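You operate a simulated robot arm through the tools that you are given. There is no shell and no other tool. Be economical: measure what you need, move in short steps, check, and stop when the job is done.

You are at the controls of a simulated robot arm. One attempt, no reset.

## Task
Bend the black horseshoe's long heel out to the red line.
Fine: wind the vice shut before you bend; bring the orange lever back and wind the vice open after; fingers clear of the jaw.

The check looks at the end state, three seconds after you hand in, the way a careful person would. Anything else that was tipped, shoved, dropped, spilled or broken makes it a failure.

## Robot
A 6-joint arm with a two-finger parallel gripper, fixed in place. Base frame: the origin is at the foot of the arm, x ahead of it, y to its left, z up. Readings come in mm, degrees, newtons and seconds.
Its first joint turns from -66.0 to 66.0 degrees. Payload 2.9 kg.
The TCP is the grasp point between the finger pads, 30 mm short of the fingertips. In the tool frame z runs along the fingers and y along their closing line. The gripper opens to 110 mm. The fingers are 20 mm wide and 10 mm thick; the gripper's body (48 by 112 mm) begins 55 mm behind the TCP.
Orientation is that of the tool frame in the base frame, as a unit quaternion [x, y, z, w]. With the fingers straight down and closing along the base's y, the tool's x points along the base's -x, its y along +y and its z along -z.

## Interface
- The arm moves only by the tool move_arm. Its argument "steps" is a list of rows, each a list of 6 numbers: the shift along the base's x, y, z in units of 50 mm (1.0 is 50 mm), then the turn, a rotation vector about the base's x, y, z in units of 5 degrees (1.0 is 5 degrees). In form: [[tx, ty, tz, ax, ay, az], ...]. A call has 1 to 8 rows; each row shifts and turns the commanded pose from where the row before left it. "hand" is the opening, from 0 (shut) to 1 (fully open), set as the call begins (left out, the last holds). A call with a number of a shift or a turn outside -1 to 1 is refused whole. A row lasts 0.2 s, in which the tool goes at most 50 mm and 8.6 degrees; a call with a longer step from one row to the next is refused whole, and so is a gripper value outside its range. Where a pose cannot be reached the arm comes as near as it can. A force on the tool above 50 N (or 10 N above the force at the start of the call, whichever is more), or a blocked arm, ends the call early, and 0.2 s more pass. Each finger travels about 108 mm/s and halts on what it meets, pressing with about 30 N; the grip force reading is that of the motor and also rises with nothing between the fingers. The clock runs only during rows and for 0.2 s after the last one: add rows that do not move to give the fingers time. It gives the time, the measured TCP pose, the force on the tool (base axes), the opening and the grip force at its end, in the units of the frame above (readings bear some noise).
- Cameras (640 x 400 px; columns grow to the right, rows downward): "scene" is fixed at [66.2, 422, 1392.8]; the picture's right is [-0.86, -0.52, 0.00], its down [-0.24, 0.40, -0.88] and it looks along [0.46, -0.75, -0.47] (base axes); focal length 347 px, centre (320, 200). "wrist" rides on the gripper at [72, 17, -103] in the tool frame; the picture's right is [-0.23, 0.97, 0.00], its down [-0.76, -0.18, -0.62] and it looks along [-0.61, -0.14, 0.78] (tool axes); focal length 222 px, centre (320, 200). There is no depth. A picture from a camera that has moved, and an enlarged one, comes with that camera's place and axes in the base frame and with its lens.
- capture(camera): a new picture of that camera. No time passes.
- enlarge(camera, box): a new picture of the part [left, top, right, bottom] of that camera's present view, enlarged. No time passes.
- finish_job(): hands the job in; it is judged then, once.

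Work in short steps. Places have to be worked out from the pictures, the camera data and where the tool is seen: move nearer, look again, correct. Check each grasp and each placing, and mend what went wrong. You have 120 turns and 64 pictures in all, those below and enlarged ones among them. Open the gripper and draw the arm clear of the work before you hand the job in, unless the task says otherwise; then end with one line.

The tools are called as name(argument=value, ...) on one line, values as JSON. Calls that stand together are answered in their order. move_arm: Moves the arm, as the interface text tells. Its arguments: {"type":"object","properties":{"steps":{"type":"array","items":{"type":"array","items":{"type":"number"}}},"hand":{"type":"number"}},"required":["steps"]} The other tools are called the same way: capture (camera) takes a picture; enlarge (camera, box) takes an enlarged picture of a part of a camera's view; finish_job () hands the job in.

At the start:

```text
clock: 0.0
tcp_pos: [406.4, -44.1, 1223.9]
ee_rot: [0.0, 1.0, 0.0, -0.001]
force: [0.2, -0.5, -0.8]
opening: 110.1
grasp_force: 0.0
```

scene: 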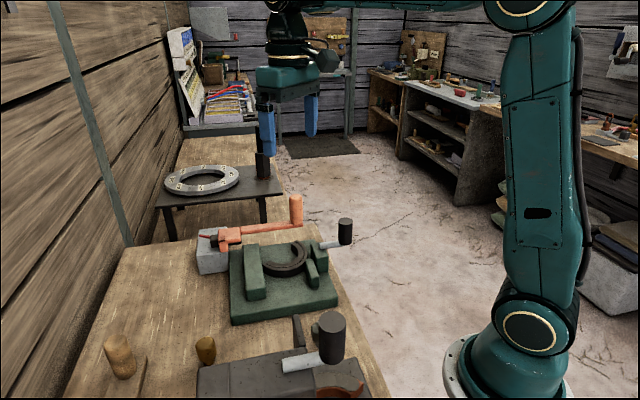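
wrist: 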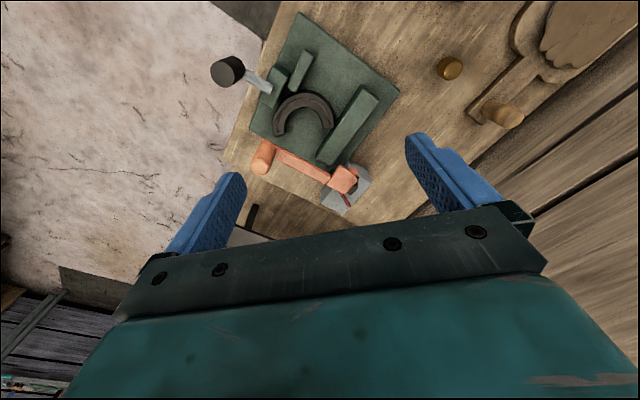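

I start with enlarged looks at the vice and horseshoe from both cameras.

enlarge(camera="scene", box=[180, 180, 370, 330])

enlarge(camera="wrist", box=[200, 10, 420, 220])

enlarge(camera="scene", box=[80, 290, 400, 400])

```text
2.67 times, centred on (275, 255) of scene
camera zoom: at [66.2, 422.0, 1392.8], right [-0.86, -0.52, 0.0], down [-0.24, 0.4, -0.88], along [0.46, -0.75, -0.47], focal length 925 px, centre (440, 53)
```

zoom: 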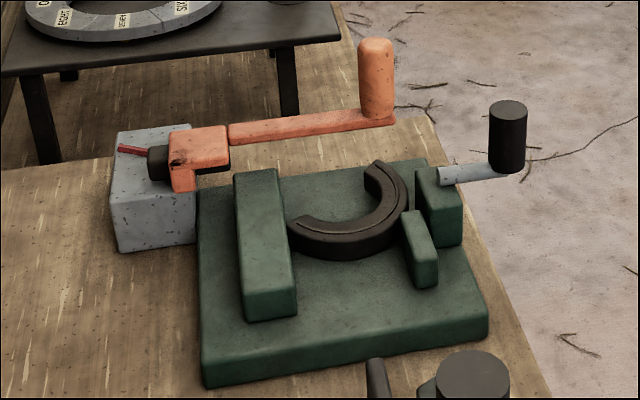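

```text
1.90 times, centred on (310, 115) of wrist
camera zoom: at [333.5, -26.7, 1327.0], right [0.23, 0.97, 0.0], down [0.76, -0.18, 0.62], along [0.61, -0.14, -0.78], focal length 423 px, centre (339, 362)
```

zoom: 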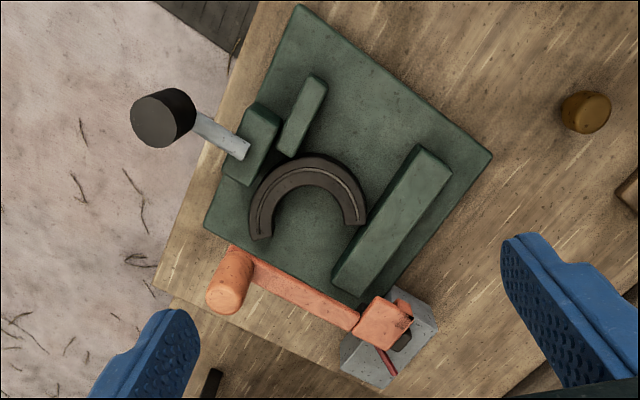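

```text
2.00 times, centred on (240, 345) of scene
camera zoom: at [66.2, 422.0, 1392.8], right [-0.86, -0.52, 0.0], down [-0.24, 0.4, -0.88], along [0.46, -0.75, -0.47], focal length 694 px, centre (480, -90)
```

zoom: 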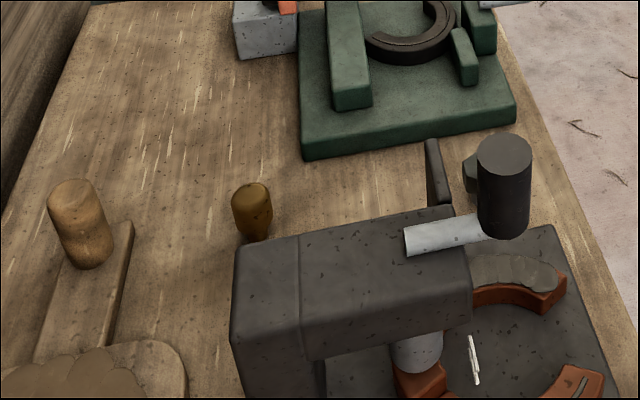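

The vice is turned about 45° on the bench, with a crank knob near (354,-151) and the lever handle near (483,-158). I back off a little and come down for a closer look.

move_arm(steps=[[-0.4, -0.1, -0.6, 0, 0, 0], [-0.4, -0.1, -0.6, 0, 0, 0], [0, 0, -0.5, 0, 0, 0]])

capture(camera="wrist")

```text
clock: 0.8
tcp_pos: [366.4, -53.8, 1138.0]
ee_rot: [0.0, 1.0, 0.0, 0.0]
force: [0.1, -0.5, 1.3]
opening: 110.2
grasp_force: 0.1
```

```text
58 pictures are left
camera wrist: at [292.8, -36.7, 1241.7], right [0.23, 0.97, 0.0], down [0.76, -0.18, 0.62], along [0.61, -0.14, -0.78], focal length 222 px, centre (320, 200)
```

wrist: 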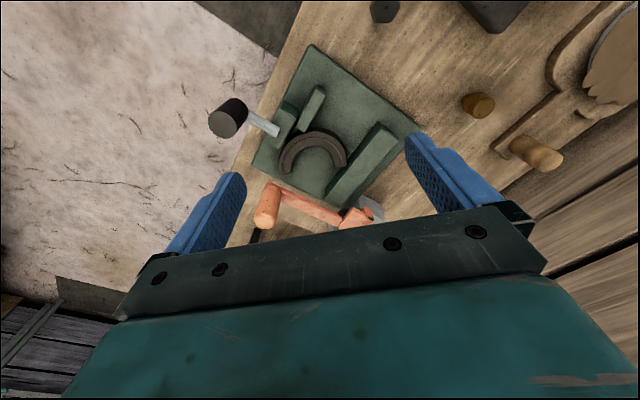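

The scene lies between the fingers; I enlarge the vice and the lever head.

enlarge(camera="wrist", box=[240, 60, 400, 160])

enlarge(camera="wrist", box=[240, 150, 400, 250])

enlarge(camera="scene", box=[190, 220, 290, 280])

enlarge(camera="scene", box=[270, 200, 370, 290])

```text
4.00 times, centred on (320, 110) of wrist
camera zoom: at [292.8, -36.7, 1241.7], right [0.23, 0.97, 0.0], down [0.76, -0.18, 0.62], along [0.61, -0.14, -0.78], focal length 888 px, centre (320, 560)
```

zoom: 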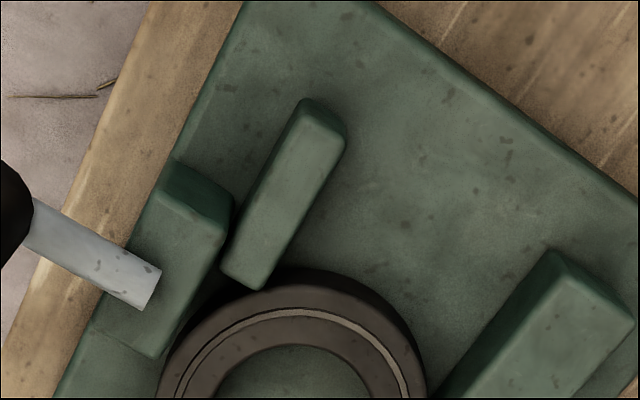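

```text
4.00 times, centred on (320, 200) of wrist
camera zoom: at [292.8, -36.7, 1241.7], right [0.23, 0.97, 0.0], down [0.76, -0.18, 0.62], along [0.61, -0.14, -0.78], focal length 888 px, centre (320, 200)
```

zoom: 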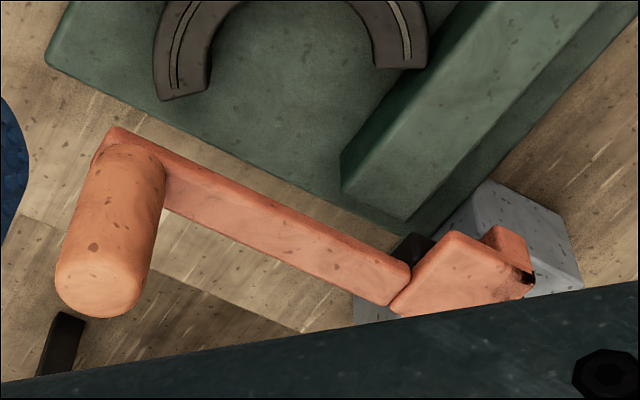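

```text
6.40 times, centred on (240, 250) of scene
camera zoom: at [66.2, 422.0, 1392.8], right [-0.86, -0.52, 0.0], down [-0.24, 0.4, -0.88], along [0.46, -0.75, -0.47], focal length 2219 px, centre (832, -120)
```

zoom: 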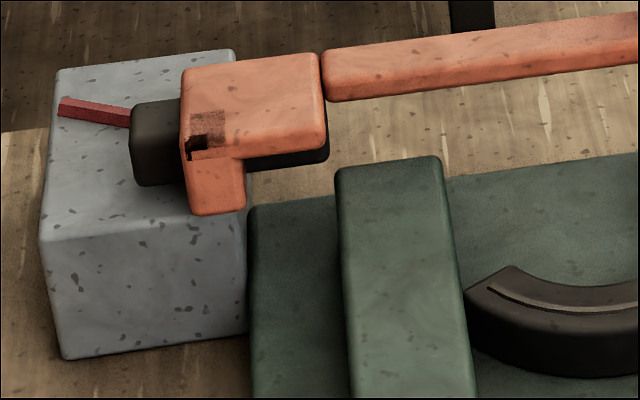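

```text
4.44 times, centred on (320, 245) of scene
camera zoom: at [66.2, 422.0, 1392.8], right [-0.86, -0.52, 0.0], down [-0.24, 0.4, -0.88], along [0.46, -0.75, -0.47], focal length 1541 px, centre (320, 0)
```

zoom: 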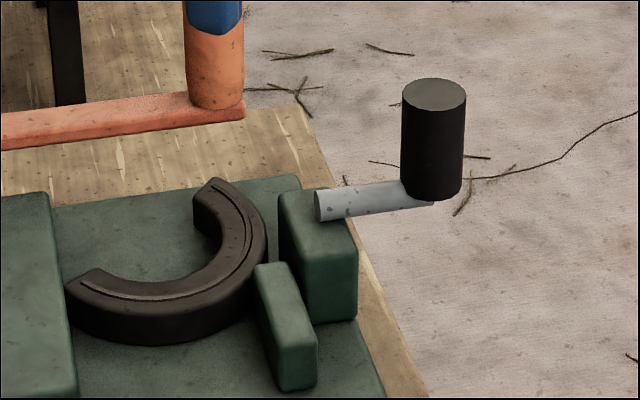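

The black bar under the orange head, next to the red line on the grey block, needs a clearer look. I yaw the tool so the wrist camera looks from the -y side.

move_arm(steps=[[0.4, -0.2, 0, 0, 0, 1], [0.4, -0.2, 0, 0, 0, 1], [0.4, -0.2, 0, 0, 0, 1], [0.4, -0.2, 0, 0, 0, 1], [0.4, -0.2, 0, 0, 0, 1], [0.4, -0.2, 0, 0, 0, 1], [0.4, -0.2, 0, 0, 0, 1], [0.4, -0.2, 0, 0, 0, 1]])

move_arm(steps=[[0, -0.2, 0, 0, 0, 1], [0, -0.2, 0, 0, 0, 1], [0, -0.2, 0, 0, 0, 1], [0, 0, 0, 0, 0, 1], [0, 0, 0, 0, 0, 1], [0, 0, 0, 0, 0, 1], [0, 0, 0, 0, 0, 1], [0, 0, 0, 0, 0, 1]])

capture(camera="wrist")

```text
clock: 2.6
tcp_pos: [526.2, -133.9, 1137.8]
ee_rot: [-0.343, 0.939, -0.001, 0.0]
force: [0.2, 0.4, 0.1]
opening: 109.9
grasp_force: 0.2
```

```text
clock: 4.4
tcp_pos: [527.1, -164.4, 1138.2]
ee_rot: [-0.643, 0.766, 0.0, 0.0]
force: [-0.5, 0.3, -0.4]
opening: 110.2
grasp_force: 0.0
```

```text
53 pictures are left
camera wrist: at [496.9, -232.5, 1241.7], right [-0.92, 0.39, 0.0], down [0.31, 0.72, 0.62], along [0.24, 0.57, -0.78], focal length 222 px, centre (320, 200)
```

wrist: 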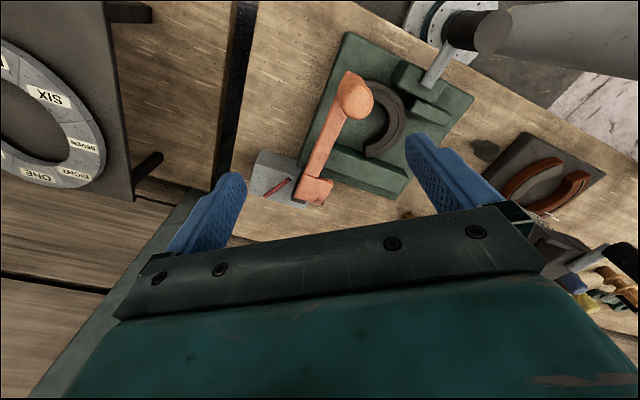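

Now the block and its red line are in view from the other side; I enlarge them.

enlarge(camera="wrist", box=[240, 120, 400, 220])

enlarge(camera="wrist", box=[300, 20, 540, 170])

```text
4.00 times, centred on (320, 170) of wrist
camera zoom: at [496.9, -232.5, 1241.7], right [-0.92, 0.39, 0.0], down [0.31, 0.72, 0.62], along [0.24, 0.57, -0.78], focal length 888 px, centre (320, 320)
```

zoom: 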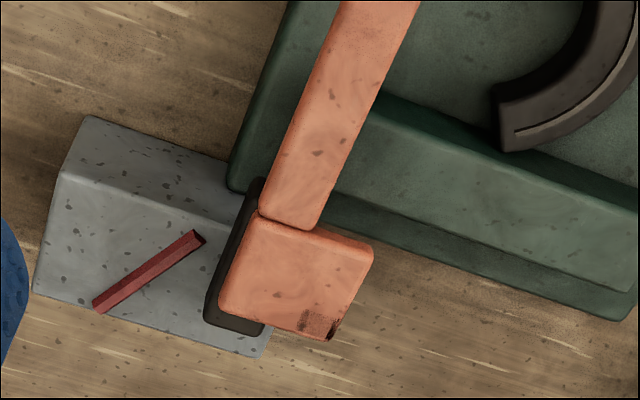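

```text
2.67 times, centred on (420, 95) of wrist
camera zoom: at [496.9, -232.5, 1241.7], right [-0.92, 0.39, 0.0], down [0.31, 0.72, 0.62], along [0.24, 0.57, -0.78], focal length 592 px, centre (53, 480)
```

zoom: 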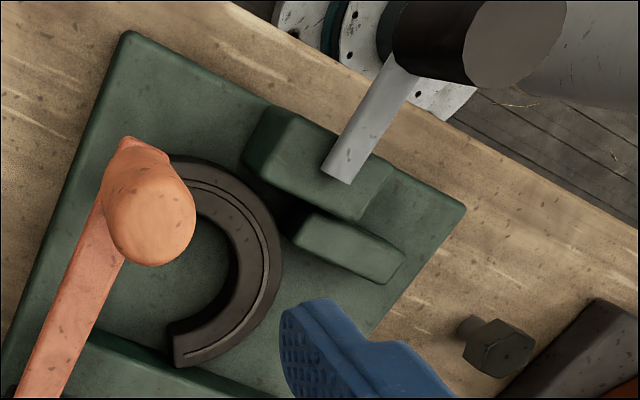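

Triangulating the three views puts the handle top near (486,-162,1021), the knob top near (353,-155,1000) and the block top near z≈900. I still need to see how the lever meets the black bar, so I go lower off the bench edge and tilt the camera up.

move_arm(steps=[[0.1, -0.6, 0, 0, 0, 0], [0.1, -0.7, 0, 0, 0, 0], [0.1, -0.5, -0.4, 1, 0, 0], [0.1, 0, -0.5, 1, 0, 0], [0.1, 0, -0.5, 1, 0, 0], [0, 0, -0.3, 1, 0, 0], [0, 0, -0.3, 1, 0, 0]])

capture(camera="wrist")

```text
clock: 6.0
tcp_pos: [537.7, -247.9, 1032.9]
ee_rot: [-0.628, 0.748, 0.164, 0.139]
force: [0.6, 1.0, -0.4]
opening: 110.1
grasp_force: 0.0
out of reach, approached as far as the arm can: row 7
```

```text
50 pictures are left
camera wrist: at [507.5, -351.6, 1098.3], right [-0.92, 0.36, 0.16], down [0.31, 0.39, 0.87], along [0.25, 0.85, -0.47], focal length 222 px, centre (320, 200)
```

wrist: 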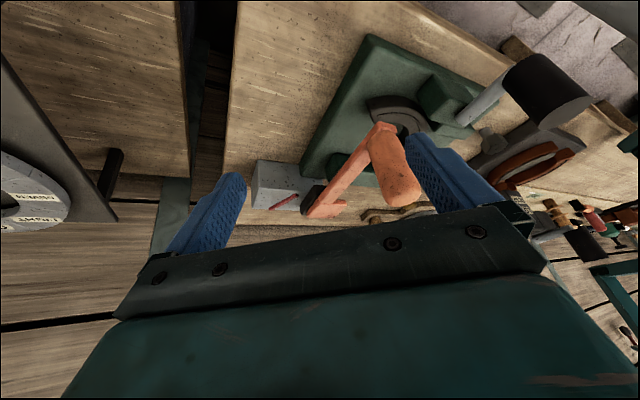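

The camera now looks under the lever; I enlarge that part.

enlarge(camera="wrist", box=[240, 140, 360, 220])

enlarge(camera="wrist", box=[290, 30, 450, 150])

```text
5.00 times, centred on (300, 180) of wrist
camera zoom: at [507.5, -351.6, 1098.3], right [-0.92, 0.36, 0.16], down [0.31, 0.39, 0.87], along [0.25, 0.85, -0.47], focal length 1111 px, centre (420, 300)
```

zoom: 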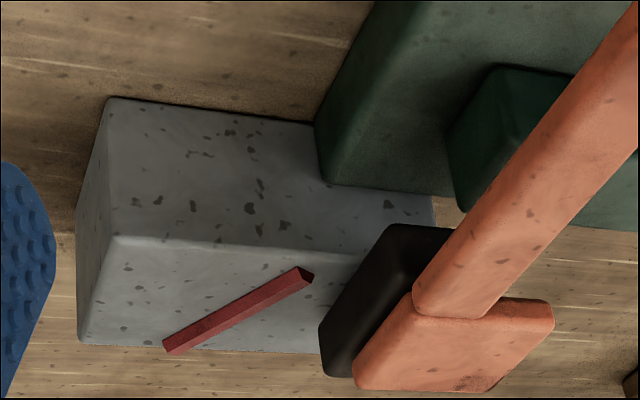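

```text
3.33 times, centred on (370, 90) of wrist
camera zoom: at [507.5, -351.6, 1098.3], right [-0.92, 0.36, 0.16], down [0.31, 0.39, 0.87], along [0.25, 0.85, -0.47], focal length 740 px, centre (153, 567)
```

zoom: 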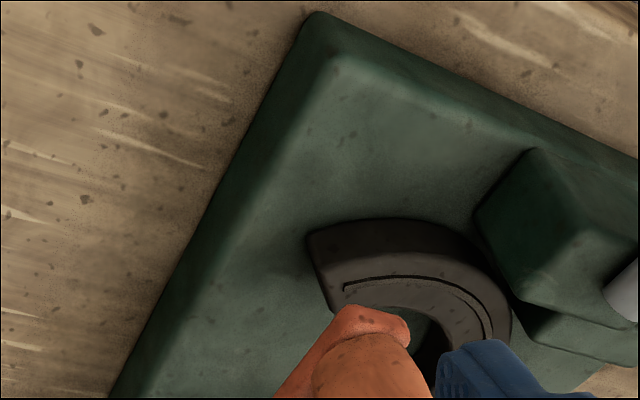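

The black bar lies beside the orange head, and the red line is roughly 40° round from it, so swinging the handle over the vice should push the bar to the line. First comes the vice: I raise, untilt and yaw back toward the crank knob.

move_arm(steps=[[0, 0, 0.5, -1, 0, 0], [0, 0, 0.5, -1, 0, 0], [0, 0, 0.5, -1, 0, 0], [0, 0, 0.5, -1, 0, 0], [-0.5, 0.3, 0, -1, 0, 0], [-0.5, 0.3, 0, 0, 0, -1], [-0.5, 0.3, 0, 0, 0, -1], [-0.5, 0.3, 0, 0, 0, -1]], hand=0.55)

move_arm(steps=[[-0.4, 0.2, 0, 0, 0, -1], [-0.4, 0.1, 0, 0, 0, -1], [-0.4, 0.1, 0, 0, 0, -1], [-0.2, 0.1, 0, 0, 0, -1], [-0.2, 0.1, 0, 0, 0, -1], [0, 0, 0, 0, 0, -1], [0, 0, 0, 0, 0, -1], [0, 0, 0, 0, 0, -1]])

move_arm(steps=[[0, 0, 0, 0, 0, -1], [0, 0, 0, 0, 0, -1], [0, 0, 0, 0, 0, -1], [0, 0, 0, 0, 0, -1], [0, 0, 0, 0, 0, -1]])

capture(camera="wrist")

capture(camera="scene")

```text
clock: 7.8
tcp_pos: [444.6, -242.6, 1163.2]
ee_rot: [-0.537, 0.844, 0.001, -0.001]
force: [0.2, 1.7, 0.1]
opening: 60.7
grasp_force: 0.0
out of reach, approached as far as the arm can: row 6, 7, 8
```

```text
clock: 9.6
tcp_pos: [310.7, -345.2, 1196.3]
ee_rot: [-0.215, 0.977, 0.001, 0.0]
force: [-0.4, -0.3, -0.4]
opening: 60.4
grasp_force: 0.1
out of reach, approached as far as the arm can: row 1, 2, 3, 4, 5
```

```text
clock: 10.8
tcp_pos: [311.3, -344.9, 1196.2]
ee_rot: [0.0, 1.0, 0.0, -0.001]
force: [0.3, -0.6, -0.3]
opening: 60.7
grasp_force: 0.1
```

```text
47 pictures are left
camera wrist: at [238.0, -327.1, 1299.9], right [0.23, 0.97, 0.0], down [0.76, -0.18, 0.62], along [0.61, -0.14, -0.78], focal length 222 px, centre (320, 200)
```

wrist: 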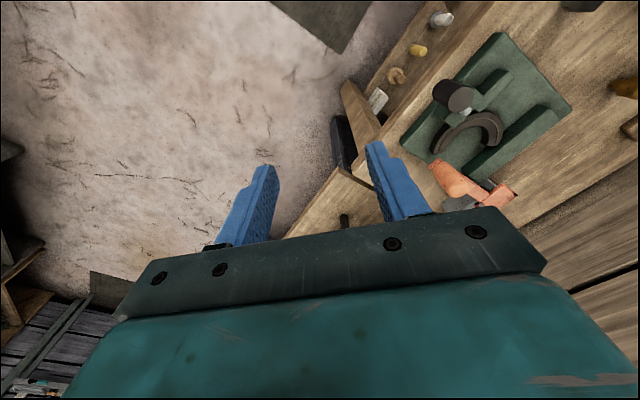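

```text
46 pictures are left
```

scene: 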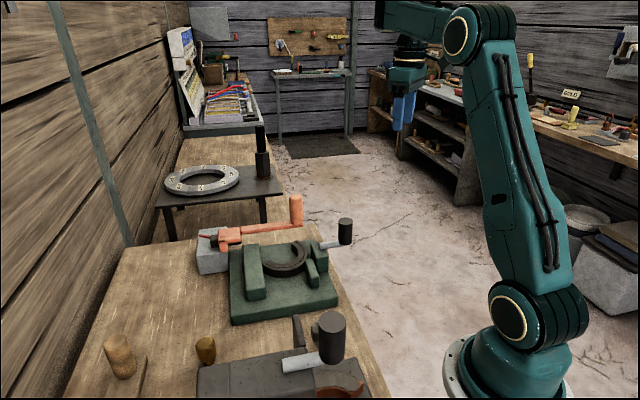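

Targets drifted while out of reach, but the arm is now upright at (311,-345,1196). I move above the knob estimate and look again.

enlarge(camera="wrist", box=[400, 50, 560, 210])

move_arm(steps=[[0.2, 0.9, 0, 0, 0, 0], [0.2, 0.9, -0.4, 0, 0, 0], [0.2, 1, -0.8, 0, 0, 0], [0.2, 1, -0.8, 0, 0, 0]])

enlarge(camera="scene", box=[220, 150, 420, 290])

capture(camera="wrist")

```text
2.50 times, centred on (480, 130) of wrist
camera zoom: at [238.0, -327.1, 1299.9], right [0.23, 0.97, 0.0], down [0.76, -0.18, 0.62], along [0.61, -0.14, -0.78], focal length 555 px, centre (-80, 375)
```

zoom: 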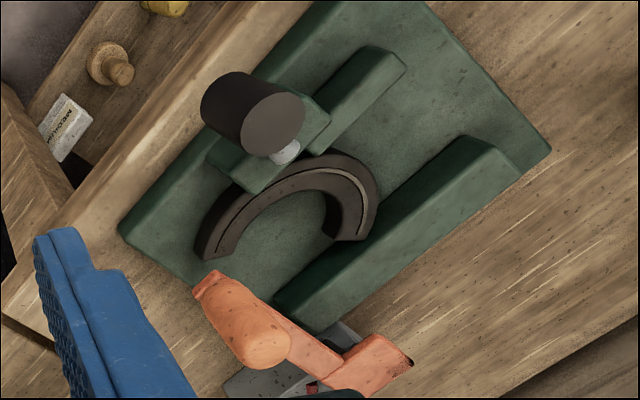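

```text
refused: row 2 steps farther than a row can; nothing moved
```

```text
2.86 times, centred on (320, 220) of scene
camera zoom: at [66.2, 422.0, 1392.8], right [-0.86, -0.52, 0.0], down [-0.24, 0.4, -0.88], along [0.46, -0.75, -0.47], focal length 991 px, centre (320, 143)
```

zoom: 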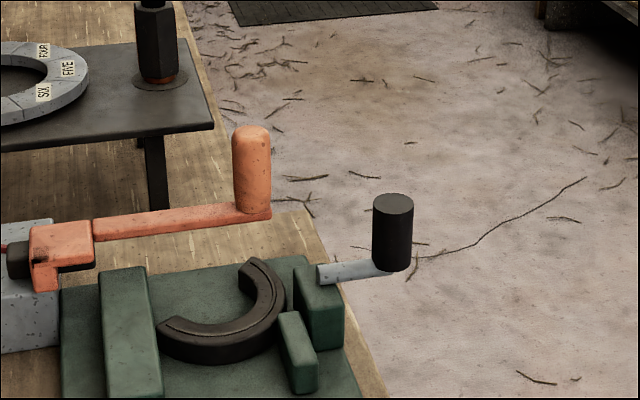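

```text
43 pictures are left
camera wrist: at [238.0, -327.1, 1299.9], right [0.23, 0.97, 0.0], down [0.76, -0.18, 0.62], along [0.61, -0.14, -0.78], focal length 222 px, centre (320, 200)
```

wrist: 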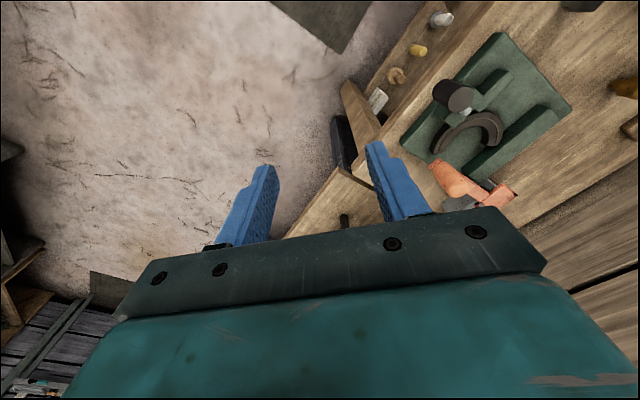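

Combining views, the knob is at about (356,-163), top z≈992, and its arm ends near (397,-123), so the crank pivot is there with a radius of about 55 mm. I move above the knob in legal steps.

move_arm(steps=[[0.2, 0.9, 0, 0, 0, 0], [0.2, 0.9, 0, 0, 0, 0], [0.2, 0.9, -0.3, 0, 0, 0], [0.3, 0.94, 0, 0, 0, 0], [0, 0, -0.9, 0, 0, 0], [0, 0, -0.9, 0, 0, 0]])

enlarge(camera="scene", box=[250, 140, 430, 290])

capture(camera="wrist")

```text
clock: 12.2
tcp_pos: [330.4, -225.2, 1138.7]
ee_rot: [0.116, 0.99, -0.072, -0.044]
force: [4.8, 3.0, -1.5]
opening: 60.5
grasp_force: 0.0
out of reach, approached as far as the arm can: row 1, 2, 3, 5
```

```text
2.67 times, centred on (340, 215) of scene
camera zoom: at [66.2, 422.0, 1392.8], right [-0.86, -0.52, 0.0], down [-0.24, 0.4, -0.88], along [0.46, -0.75, -0.47], focal length 925 px, centre (267, 160)
```

zoom: 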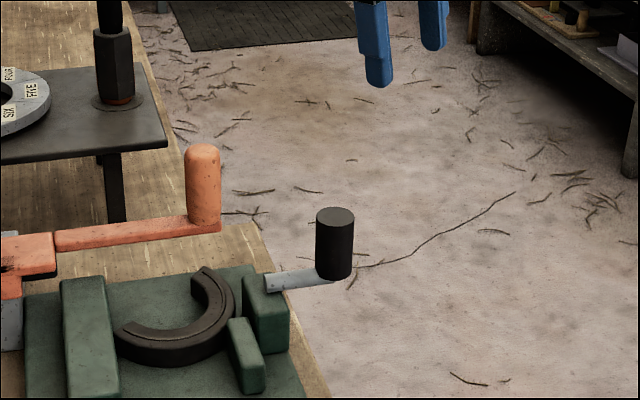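

```text
41 pictures are left
camera wrist: at [274.9, -176.6, 1243.2], right [0.44, 0.88, -0.16], down [0.76, -0.27, 0.59], along [0.48, -0.38, -0.79], focal length 222 px, centre (320, 200)
```

wrist: 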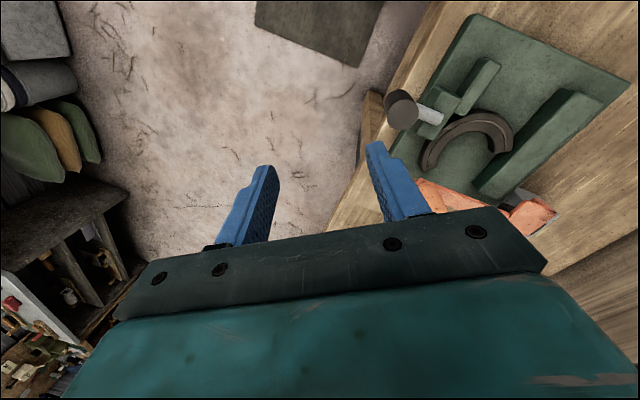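

The arm seems to be lagging its commanded pose; I let it settle and read again.

move_arm(steps=[[0, 0, 0, 0, 0, 0], [0, 0, 0, 0, 0, 0], [0, 0, 0, 0, 0, 0]])

```text
clock: 13.0
tcp_pos: [370.2, -174.3, 1132.4]
ee_rot: [0.001, 1.0, 0.0, 0.0]
force: [-0.1, 0.2, 1.0]
opening: 60.6
grasp_force: 0.3
```

Settled at (370,-174,1132). I shift over the knob at (356,-163) and go down to z≈1050, tips above the knob top.

move_arm(steps=[[-0.28, 0.22, -0.6, 0, 0, 0], [0, 0, -0.7, 0, 0, 0], [0, 0, -0.3, 0, 0, 0], [0, 0, 0, 0, 0, 0]])

enlarge(camera="scene", box=[290, 170, 410, 270])

enlarge(camera="wrist", box=[200, 60, 440, 230])

```text
clock: 14.0
tcp_pos: [356.0, -163.6, 1049.8]
ee_rot: [0.0, 1.0, 0.0, -0.001]
force: [0.2, 0.2, -0.5]
opening: 60.6
grasp_force: 0.0
```

```text
4.00 times, centred on (350, 220) of scene
camera zoom: at [66.2, 422.0, 1392.8], right [-0.86, -0.52, 0.0], down [-0.24, 0.4, -0.88], along [0.46, -0.75, -0.47], focal length 1387 px, centre (200, 120)
```

zoom: 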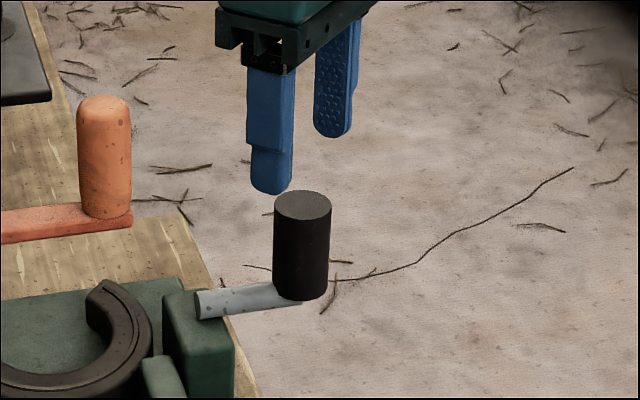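

```text
2.35 times, centred on (320, 145) of wrist
camera zoom: at [284.3, -145.8, 1153.7], right [0.23, 0.97, 0.0], down [0.76, -0.18, 0.62], along [0.61, -0.14, -0.78], focal length 523 px, centre (320, 329)
```

zoom: 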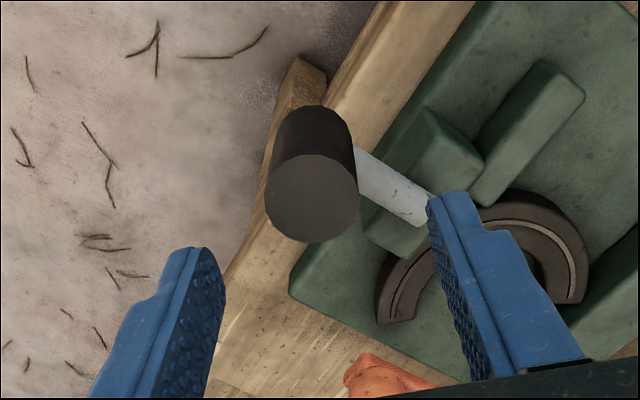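

Refined knob centre ≈ (359,-168), top z≈987. I lower so the pads straddle it, tips at about z≈948, above the crank arm.

move_arm(steps=[[0.06, -0.09, -0.5, 0, 0, 0], [0, 0, -0.5, 0, 0, 0], [0, 0, -0.44, 0, 0, 0], [0, 0, 0, 0, 0, 0]])

enlarge(camera="scene", box=[290, 170, 410, 270])

```text
clock: 15.0
tcp_pos: [362.0, -167.4, 979.2]
ee_rot: [0.0, 1.0, 0.001, -0.001]
force: [-0.4, -0.1, -0.5]
opening: 60.3
grasp_force: 0.0
```

```text
4.00 times, centred on (350, 220) of scene
camera zoom: at [66.2, 422.0, 1392.8], right [-0.86, -0.52, 0.0], down [-0.24, 0.4, -0.88], along [0.46, -0.75, -0.47], focal length 1387 px, centre (200, 120)
```

zoom: 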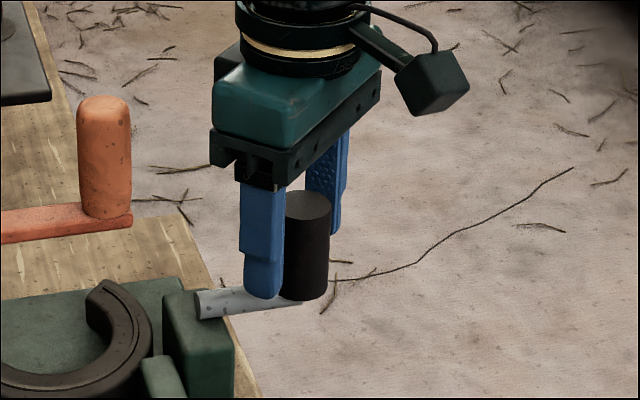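

The fingers straddle the knob. I close gently and check the grip reading.

move_arm(steps=[[0, 0, 0, 0, 0, 0], [0, 0, 0, 0, 0, 0], [0, 0, 0, 0, 0, 0]], hand=0)

enlarge(camera="wrist", box=[200, 60, 440, 230])

```text
clock: 15.8
tcp_pos: [363.2, -166.5, 979.9]
ee_rot: [0.001, 1.0, -0.001, 0.0]
force: [2.8, 2.5, -5.3]
opening: 31.7
grasp_force: 45.3
```

```text
2.35 times, centred on (320, 145) of wrist
camera zoom: at [289.4, -149.4, 1083.9], right [0.23, 0.97, 0.0], down [0.76, -0.18, 0.62], along [0.61, -0.14, -0.78], focal length 523 px, centre (320, 329)
```

zoom: 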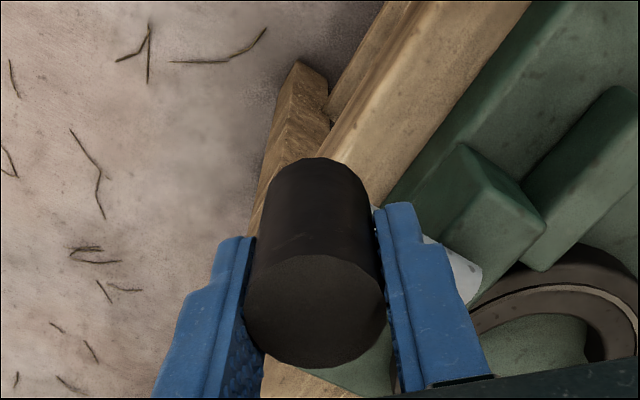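

The grip holds a 32 mm knob at about (357,-166.5), with the pads 6 mm too far in +x. I re-centre, then try a small clockwise turn, watching the force.

move_arm(steps=[[0, 0, 0, 0, 0, 0], [-0.1, 0, 0, 0, 0, 0]], hand=0.4)

move_arm(steps=[[0, 0, 0, 0, 0, 0], [0, 0, 0, 0, 0, 0]], hand=0)

move_arm(steps=[[-0.07, 0.07, 0, 0, 0, 0], [-0.064, 0.076, 0, 0, 0, 0], [-0.057, 0.081, 0, 0, 0, 0]])

enlarge(camera="scene", box=[230, 190, 390, 310])

```text
clock: 16.4
tcp_pos: [356.7, -167.1, 980.0]
ee_rot: [0.0, 1.0, 0.0, 0.0]
force: [1.1, -0.5, -0.2]
opening: 43.9
grasp_force: 0.1
```

```text
clock: 17.0
tcp_pos: [357.3, -167.7, 980.5]
ee_rot: [0.0, 1.0, 0.0, 0.0]
force: [-0.4, 0.3, -1.3]
opening: 31.4
grasp_force: 45.0
```

```text
clock: 17.8
tcp_pos: [346.9, -159.1, 980.6]
ee_rot: [0.002, 1.0, -0.001, 0.001]
force: [-0.7, -11.8, 8.9]
opening: 31.4
grasp_force: 45.2
```

```text
3.33 times, centred on (310, 250) of scene
camera zoom: at [66.1, 421.7, 1392.9], right [-0.86, -0.52, 0.0], down [-0.24, 0.4, -0.88], along [0.46, -0.75, -0.47], focal length 1156 px, centre (353, 33)
```

zoom: 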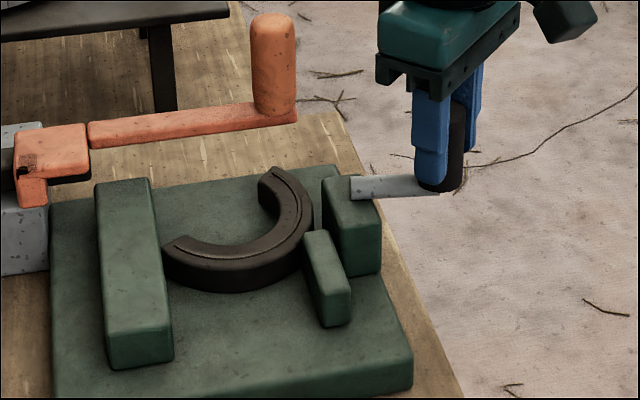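

The crank turned (its bar visibly swung) with about 12 N of drag. I continue clockwise another 30° and check whether the jaw moved.

move_arm(steps=[[-0.05, 0.087, 0, 0, 0, 0], [-0.042, 0.09, 0, 0, 0, 0], [-0.034, 0.094, 0, 0, 0, 0], [-0.026, 0.096, 0, 0, 0, 0], [-0.017, 0.098, 0, 0, 0, 0], [-0.008, 0.099, 0, 0, 0, 0]])

enlarge(camera="scene", box=[270, 220, 366, 280])

```text
clock: 19.2
tcp_pos: [337.1, -128.1, 978.5]
ee_rot: [0.0, 1.0, 0.0, 0.0]
force: [-4.0, -10.7, -4.3]
opening: 31.7
grasp_force: 45.1
```

```text
6.67 times, centred on (318, 250) of scene
camera zoom: at [66.2, 421.7, 1392.9], right [-0.86, -0.52, 0.0], down [-0.24, 0.4, -0.88], along [0.46, -0.75, -0.47], focal length 2312 px, centre (333, -133)
```

zoom: 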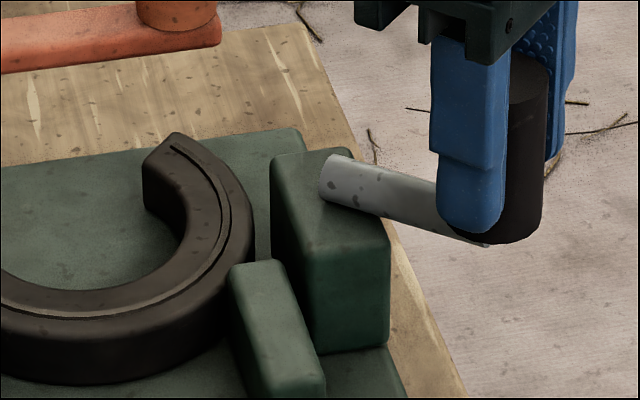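

The jaw corner moved about 1.6 px toward the shoe, so clockwise closes the vice. I continue clockwise 40°.

move_arm(steps=[[0, 0.099, 0, 0, 0, 0], [0.009, 0.099, 0, 0, 0, 0], [0.017, 0.098, 0, 0, 0, 0], [0.026, 0.096, 0, 0, 0, 0], [0.034, 0.093, 0, 0, 0, 0], [0.042, 0.09, 0, 0, 0, 0], [0.05, 0.087, 0, 0, 0, 0], [0.057, 0.081, 0, 0, 0, 0]])

enlarge(camera="scene", box=[270, 220, 366, 280])

```text
clock: 21.0
tcp_pos: [350.3, -91.9, 979.0]
ee_rot: [0.001, 1.0, 0.001, 0.001]
force: [-5.3, -8.6, 10.4]
opening: 31.2
grasp_force: 45.2
```

```text
6.67 times, centred on (318, 250) of scene
camera zoom: at [66.0, 421.8, 1392.9], right [-0.86, -0.52, 0.0], down [-0.24, 0.4, -0.88], along [0.46, -0.75, -0.47], focal length 2312 px, centre (333, -133)
```

zoom: 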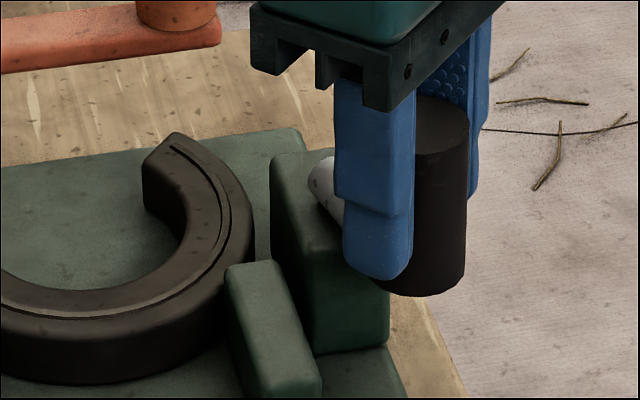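

The jaw keeps creeping in with steady drag. Another 40° clockwise.

move_arm(steps=[[0.064, 0.076, 0, 0, 0, 0], [0.071, 0.07, 0, 0, 0, 0], [0.076, 0.064, 0, 0, 0, 0], [0.081, 0.057, 0, 0, 0, 0], [0.087, 0.05, 0, 0, 0, 0], [0.09, 0.042, 0, 0, 0, 0], [0.094, 0.034, 0, 0, 0, 0], [0.096, 0.026, 0, 0, 0, 0]])

enlarge(camera="scene", box=[270, 220, 366, 280])

enlarge(camera="wrist", box=[240, 40, 480, 230])

```text
clock: 22.8
tcp_pos: [381.8, -69.1, 978.8]
ee_rot: [-0.002, 1.0, 0.0, -0.001]
force: [-9.8, 6.3, 1.7]
opening: 31.9
grasp_force: 44.7
```

```text
6.67 times, centred on (318, 250) of scene
camera zoom: at [65.9, 422.1, 1392.7], right [-0.86, -0.52, 0.0], down [-0.24, 0.4, -0.88], along [0.46, -0.75, -0.47], focal length 2312 px, centre (333, -133)
```

zoom: 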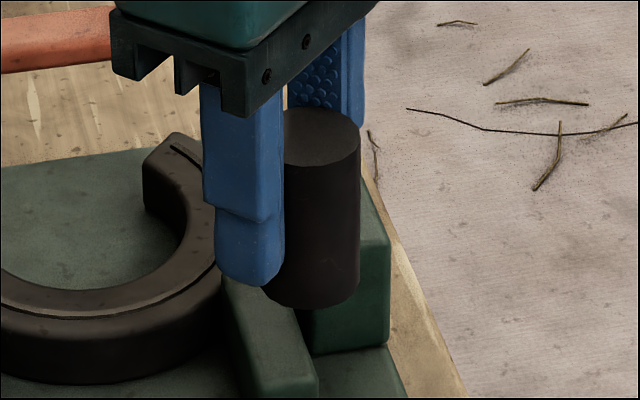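

```text
2.11 times, centred on (360, 135) of wrist
camera zoom: at [309.1, -52.5, 1082.7], right [0.22, 0.97, 0.0], down [0.76, -0.18, 0.62], along [0.61, -0.14, -0.78], focal length 468 px, centre (236, 337)
```

zoom: 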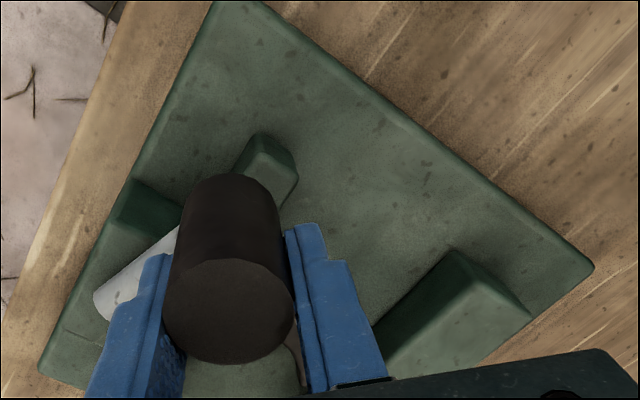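

Still turning freely (about 10 N). Another 40°, with a break if the force climbs.

move_arm(steps=[[0.098, 0.017, 0, 0, 0, 0], [0.099, 0.008, 0, 0, 0, 0], [0.099, 0, 0, 0, 0, 0], [0.099, -0.009, 0, 0, 0, 0], [0.098, -0.017, 0, 0, 0, 0], [0.096, -0.026, 0, 0, 0, 0], [0.093, -0.034, 0, 0, 0, 0], [0.09, -0.042, 0, 0, 0, 0]])

enlarge(camera="scene", box=[230, 200, 374, 290])

```text
clock: 24.0
tcp_pos: [407.1, -64.2, 978.0]
ee_rot: [-0.008, 1.0, 0.006, 0.0]
force: [1.1, 10.5, 1.0]
opening: 30.7
grasp_force: 44.8
stopped in row 5: the force on the tool passed its limit (the readings are from after the stop); the commanded pose is now the measured one
```

```text
4.44 times, centred on (302, 245) of scene
camera zoom: at [66.3, 422.2, 1392.7], right [-0.86, -0.52, 0.0], down [-0.24, 0.4, -0.88], along [0.46, -0.75, -0.47], focal length 1541 px, centre (400, 0)
```

zoom: 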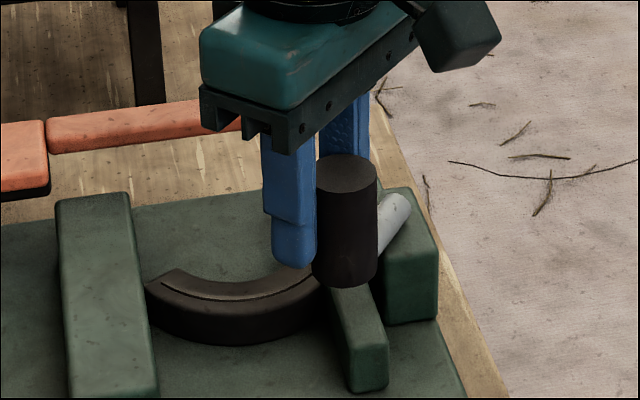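

A hard stop came at about 150° of total turn. I check whether the jaw is on the shoe.

enlarge(camera="scene", box=[270, 230, 342, 275])

enlarge(camera="wrist", box=[200, 40, 440, 230])

```text
8.89 times, centred on (306, 252) of scene
camera zoom: at [66.3, 422.2, 1392.7], right [-0.86, -0.52, 0.0], down [-0.24, 0.4, -0.88], along [0.46, -0.75, -0.47], focal length 3082 px, centre (444, -267)
```

zoom: 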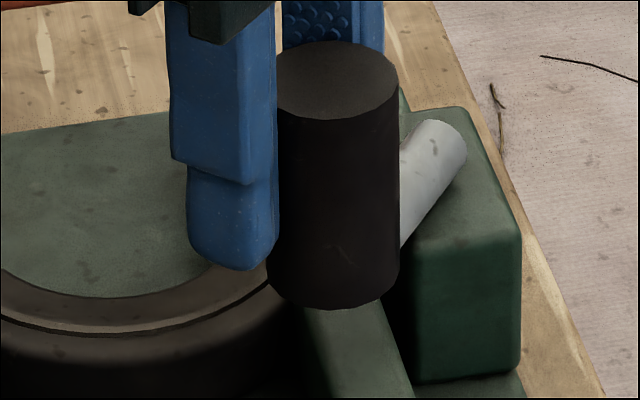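

```text
2.11 times, centred on (320, 135) of wrist
camera zoom: at [333.2, -49.0, 1082.6], right [0.21, 0.98, 0.01], down [0.76, -0.17, 0.62], along [0.61, -0.12, -0.78], focal length 468 px, centre (320, 337)
```

zoom: 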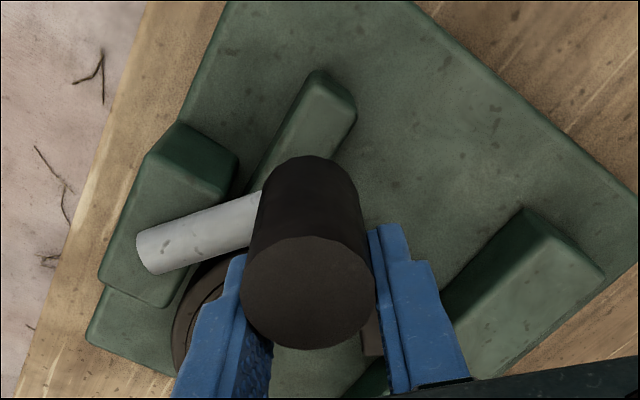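

The knob is at about (392,-65) while the pads are at x=407: they slid along it because the push is now along the pads. I open, re-centre, and yaw 80° so a pad face can push the knob.

move_arm(steps=[[0, 0, 0, 0, 0, 0], [0, 0, 0, 0, 0, 0], [-0.28, 0, 0.05, 0, 0, 0], [0, 0, 0, 0, 0, 0]], hand=0.58)

move_arm(steps=[[0, 0, 0, 0, 0, 1], [0, 0, 0, 0, 0, 1], [0, 0, 0, 0, 0, 1], [0, 0, 0, 0, 0, 1], [0, 0, 0, 0, 0, 1], [0, 0, 0, 0, 0, 1], [0, 0, 0, 0, 0, 1], [0, 0, 0, 0, 0, 1]])

move_arm(steps=[[0, 0, 0, 0, 0, 1], [0, 0, 0, 0, 0, 1], [0, 0, 0, 0, 0, 1], [0, 0, 0, 0, 0, 1], [0, 0, 0, 0, 0, 1], [0, 0, 0, 0, 0, 1], [0, 0, 0, 0, 0, 1], [0, 0, 0, 0, 0, 1]])

capture(camera="wrist")

```text
clock: 25.0
tcp_pos: [391.3, -65.3, 981.8]
ee_rot: [-0.008, 1.0, 0.005, 0.0]
force: [0.1, 0.0, -0.3]
opening: 63.8
grasp_force: 0.0
```

```text
clock: 26.8
tcp_pos: [392.0, -65.8, 981.7]
ee_rot: [-0.35, 0.937, 0.005, -0.002]
force: [1.0, 1.2, -0.6]
opening: 63.9
grasp_force: 0.1
```

```text
clock: 28.6
tcp_pos: [393.7, -65.2, 981.5]
ee_rot: [-0.65, 0.76, 0.004, -0.004]
force: [0.7, 0.0, -0.4]
opening: 63.9
grasp_force: 0.1
```

```text
28 pictures are left
camera wrist: at [364.8, -133.1, 1084.4], right [-0.93, 0.38, 0.01], down [0.3, 0.72, 0.62], along [0.23, 0.58, -0.78], focal length 222 px, centre (320, 200)
```

wrist: 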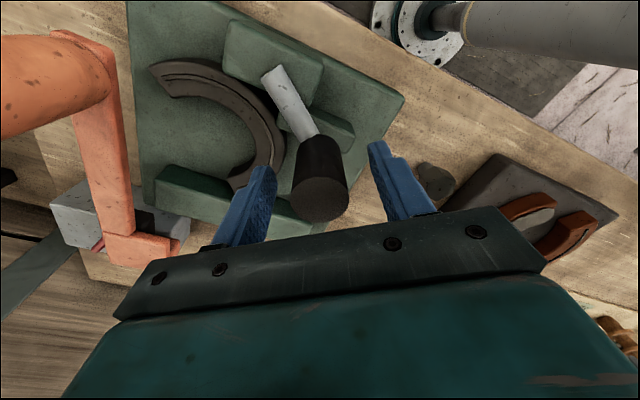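

The knob is between the pads. I close and read where it centres.

move_arm(steps=[[0, 0, 0, 0, 0, 0], [0, 0, 0, 0, 0, 0], [0, 0, 0, 0, 0, 0]], hand=0)

move_arm(steps=[[0.098, 0.01, 0, 0, 0, 0], [0.098, 0, 0, 0, 0, 0], [0, 0, 0, 0, 0, 0]])

```text
clock: 29.4
tcp_pos: [392.6, -65.5, 981.3]
ee_rot: [-0.649, 0.761, 0.004, -0.004]
force: [-1.9, 0.9, -2.1]
opening: 31.5
grasp_force: 45.2
```

```text
clock: 30.2
tcp_pos: [401.8, -63.3, 979.9]
ee_rot: [-0.649, 0.761, 0.004, -0.003]
force: [-9.8, 7.1, -0.2]
opening: 31.5
grasp_force: 45.1
```

It turns with only about 10 N, so the vice is not yet tight. A circle fit gives pivot ≈ (402,-125), R≈61; I continue 40° clockwise on that circle.

move_arm(steps=[[0.106, 0.0, 0, 0, 0, 0], [0.106, -0.013, 0, 0, 0, 0], [0.104, -0.023, 0, 0, 0, 0], [0.101, -0.032, 0, 0, 0, 0], [0.099, -0.041, 0, 0, 0, 0], [0.094, -0.049, 0, 0, 0, 0], [0.09, -0.057, 0, 0, 0, 0], [0.084, -0.065, 0, 0, 0, 0]])

enlarge(camera="scene", box=[230, 200, 374, 290])

```text
clock: 32.0
tcp_pos: [441.5, -79.4, 981.8]
ee_rot: [-0.649, 0.761, 0.003, -0.002]
force: [-7.1, 6.1, 3.4]
opening: 31.9
grasp_force: 44.8
```

```text
4.44 times, centred on (302, 245) of scene
camera zoom: at [65.9, 422.1, 1392.7], right [-0.86, -0.52, 0.0], down [-0.24, 0.4, -0.88], along [0.46, -0.75, -0.47], focal length 1541 px, centre (400, 0)
```

zoom: 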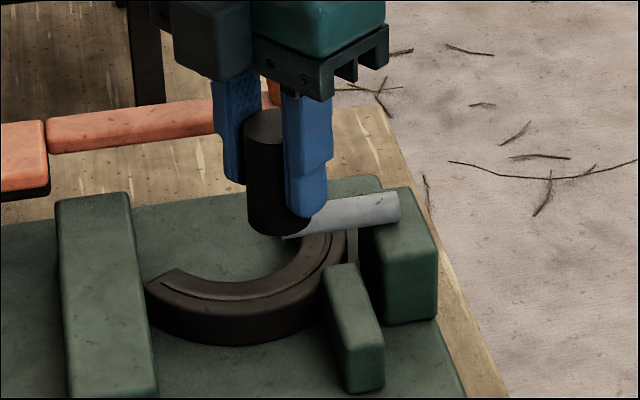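

The jaw has advanced about 3 px (5 mm) and is nearly on the shoe. I continue 40°, which stays clear of the lever handle.

move_arm(steps=[[0.078, -0.072, 0, 0, 0, 0], [0.072, -0.078, 0, 0, 0, 0], [0.065, -0.084, 0, 0, 0, 0], [0.057, -0.09, 0, 0, 0, 0], [0.049, -0.094, 0, 0, 0, 0], [0.041, -0.099, 0, 0, 0, 0], [0.032, -0.101, 0, 0, 0, 0], [0.023, -0.104, 0, 0, 0, 0]])

enlarge(camera="scene", box=[270, 220, 366, 280])

```text
clock: 33.8
tcp_pos: [460.3, -114.3, 980.6]
ee_rot: [-0.648, 0.761, 0.006, -0.005]
force: [-21.7, 8.5, 1.8]
opening: 31.8
grasp_force: 45.2
```

```text
6.67 times, centred on (318, 250) of scene
camera zoom: at [65.6, 422.2, 1392.7], right [-0.86, -0.52, 0.0], down [-0.24, 0.4, -0.88], along [0.46, -0.75, -0.47], focal length 2312 px, centre (333, -133)
```

zoom: 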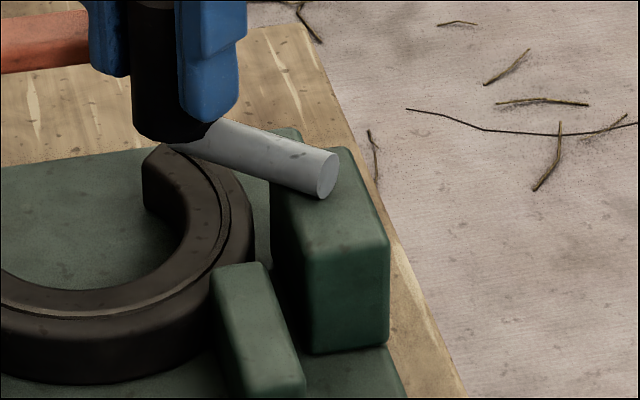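

The jaw now hugs the shoe, but drag is still only about 12 N tangentially. To pass the lever handle I release, lift over everything, yaw back to about -15°, and re-grip.

move_arm(steps=[[0, 0, 0, 0, 0, 0], [0, 0, 0, 0, 0, 0], [0, 0, 0.75, 0, 0, 0], [0, 0, 0.75, 0, 0, 0], [0, 0, 0, 0, 0, -1], [0, 0, 0, 0, 0, -1], [0, 0, 0, 0, 0, -1], [0, 0, 0, 0, 0, -1]], hand=0.42)

move_arm(steps=[[0, 0, 0, 0, 0, -1], [0, 0, 0, 0, 0, -1], [0, 0, 0, 0, 0, -1], [0, 0, 0, 0, 0, -1], [0, 0, 0, 0, 0, -1], [0, 0, 0, 0, 0, -1], [0, 0, 0, 0, 0, -1], [0, 0, 0, 0, 0, -1]])

move_arm(steps=[[0, 0, 0, 0, 0, -1], [0, 0, 0, 0, 0, -1], [0, 0, 0, 0, 0, -1], [0, 0, 0, 0, 0, -1], [0, 0, 0, 0, 0, -1], [0, 0, 0, 0, 0, -1], [0, 0, 0, 0, 0, -1], [0, 0, 0, 0, 0, 0]])

capture(camera="wrist")

```text
clock: 35.6
tcp_pos: [461.7, -115.8, 1055.5]
ee_rot: [-0.506, 0.863, 0.005, -0.003]
force: [1.1, -0.4, 0.8]
opening: 46.1
grasp_force: 0.0
```

```text
clock: 37.4
tcp_pos: [463.2, -115.8, 1055.6]
ee_rot: [-0.18, 0.984, 0.005, -0.002]
force: [0.0, 0.2, -0.8]
opening: 46.2
grasp_force: 0.0
```

```text
clock: 39.2
tcp_pos: [462.2, -115.7, 1056.2]
ee_rot: [0.123, 0.992, 0.006, 0.001]
force: [-0.4, -0.4, -0.1]
opening: 46.3
grasp_force: 0.0
```

```text
25 pictures are left
camera wrist: at [395.4, -80.7, 1160.2], right [0.46, 0.89, 0.01], down [0.69, -0.37, 0.62], along [0.56, -0.28, -0.78], focal length 222 px, centre (320, 200)
```

wrist: 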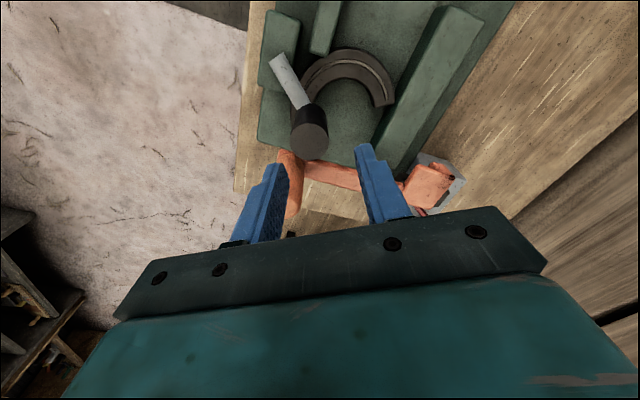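

The knob is at about (460,-119). I descend with the pads set 4 mm toward -x for handle clearance, then close.

move_arm(steps=[[-0.11, -0.05, 0, 0, 0, 0], [0, 0, -0.7, 0, 0, 0], [0, 0, -0.7, 0, 0, 0], [0, 0, -0.1, 0, 0, 0], [0, 0, 0, 0, 0, 0]])

move_arm(steps=[[0, 0, 0, 0, 0, 0], [0, 0, 0, 0, 0, 0]], hand=0)

```text
clock: 40.4
tcp_pos: [455.7, -116.6, 978.4]
ee_rot: [0.122, 0.992, 0.006, 0.001]
force: [-0.3, 0.2, 0.7]
opening: 46.3
grasp_force: 0.0
```

```text
clock: 41.0
tcp_pos: [455.4, -116.5, 979.7]
ee_rot: [0.123, 0.992, 0.005, 0.0]
force: [-0.1, -0.2, -3.2]
opening: 31.8
grasp_force: 44.5
```

Gripped at an opening of 31.8. I turn on clockwise 38° past the lever handle, keeping about 10 mm clear.

move_arm(steps=[[0.007, -0.062, 0, 0, 0, 0], [0.005, -0.104, 0, 0, 0, 0], [-0.005, -0.104, 0, 0, 0, 0], [-0.013, -0.104, 0, 0, 0, 0], [-0.023, -0.102, 0, 0, 0, 0], [-0.031, -0.1, 0, 0, 0, 0], [-0.041, -0.097, 0, 0, 0, 0], [-0.048, -0.092, 0, 0, 0, 0]])

enlarge(camera="scene", box=[270, 220, 366, 280])

```text
clock: 42.8
tcp_pos: [450.7, -155.2, 981.6]
ee_rot: [0.123, 0.992, 0.005, 0.002]
force: [6.4, 8.2, -1.2]
opening: 31.7
grasp_force: 44.8
```

```text
6.67 times, centred on (318, 250) of scene
camera zoom: at [66.4, 422.2, 1392.7], right [-0.86, -0.52, 0.0], down [-0.25, 0.4, -0.88], along [0.46, -0.75, -0.47], focal length 2312 px, centre (333, -133)
```

zoom: 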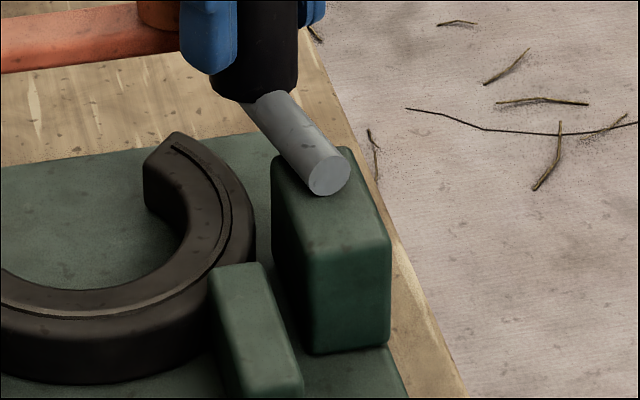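

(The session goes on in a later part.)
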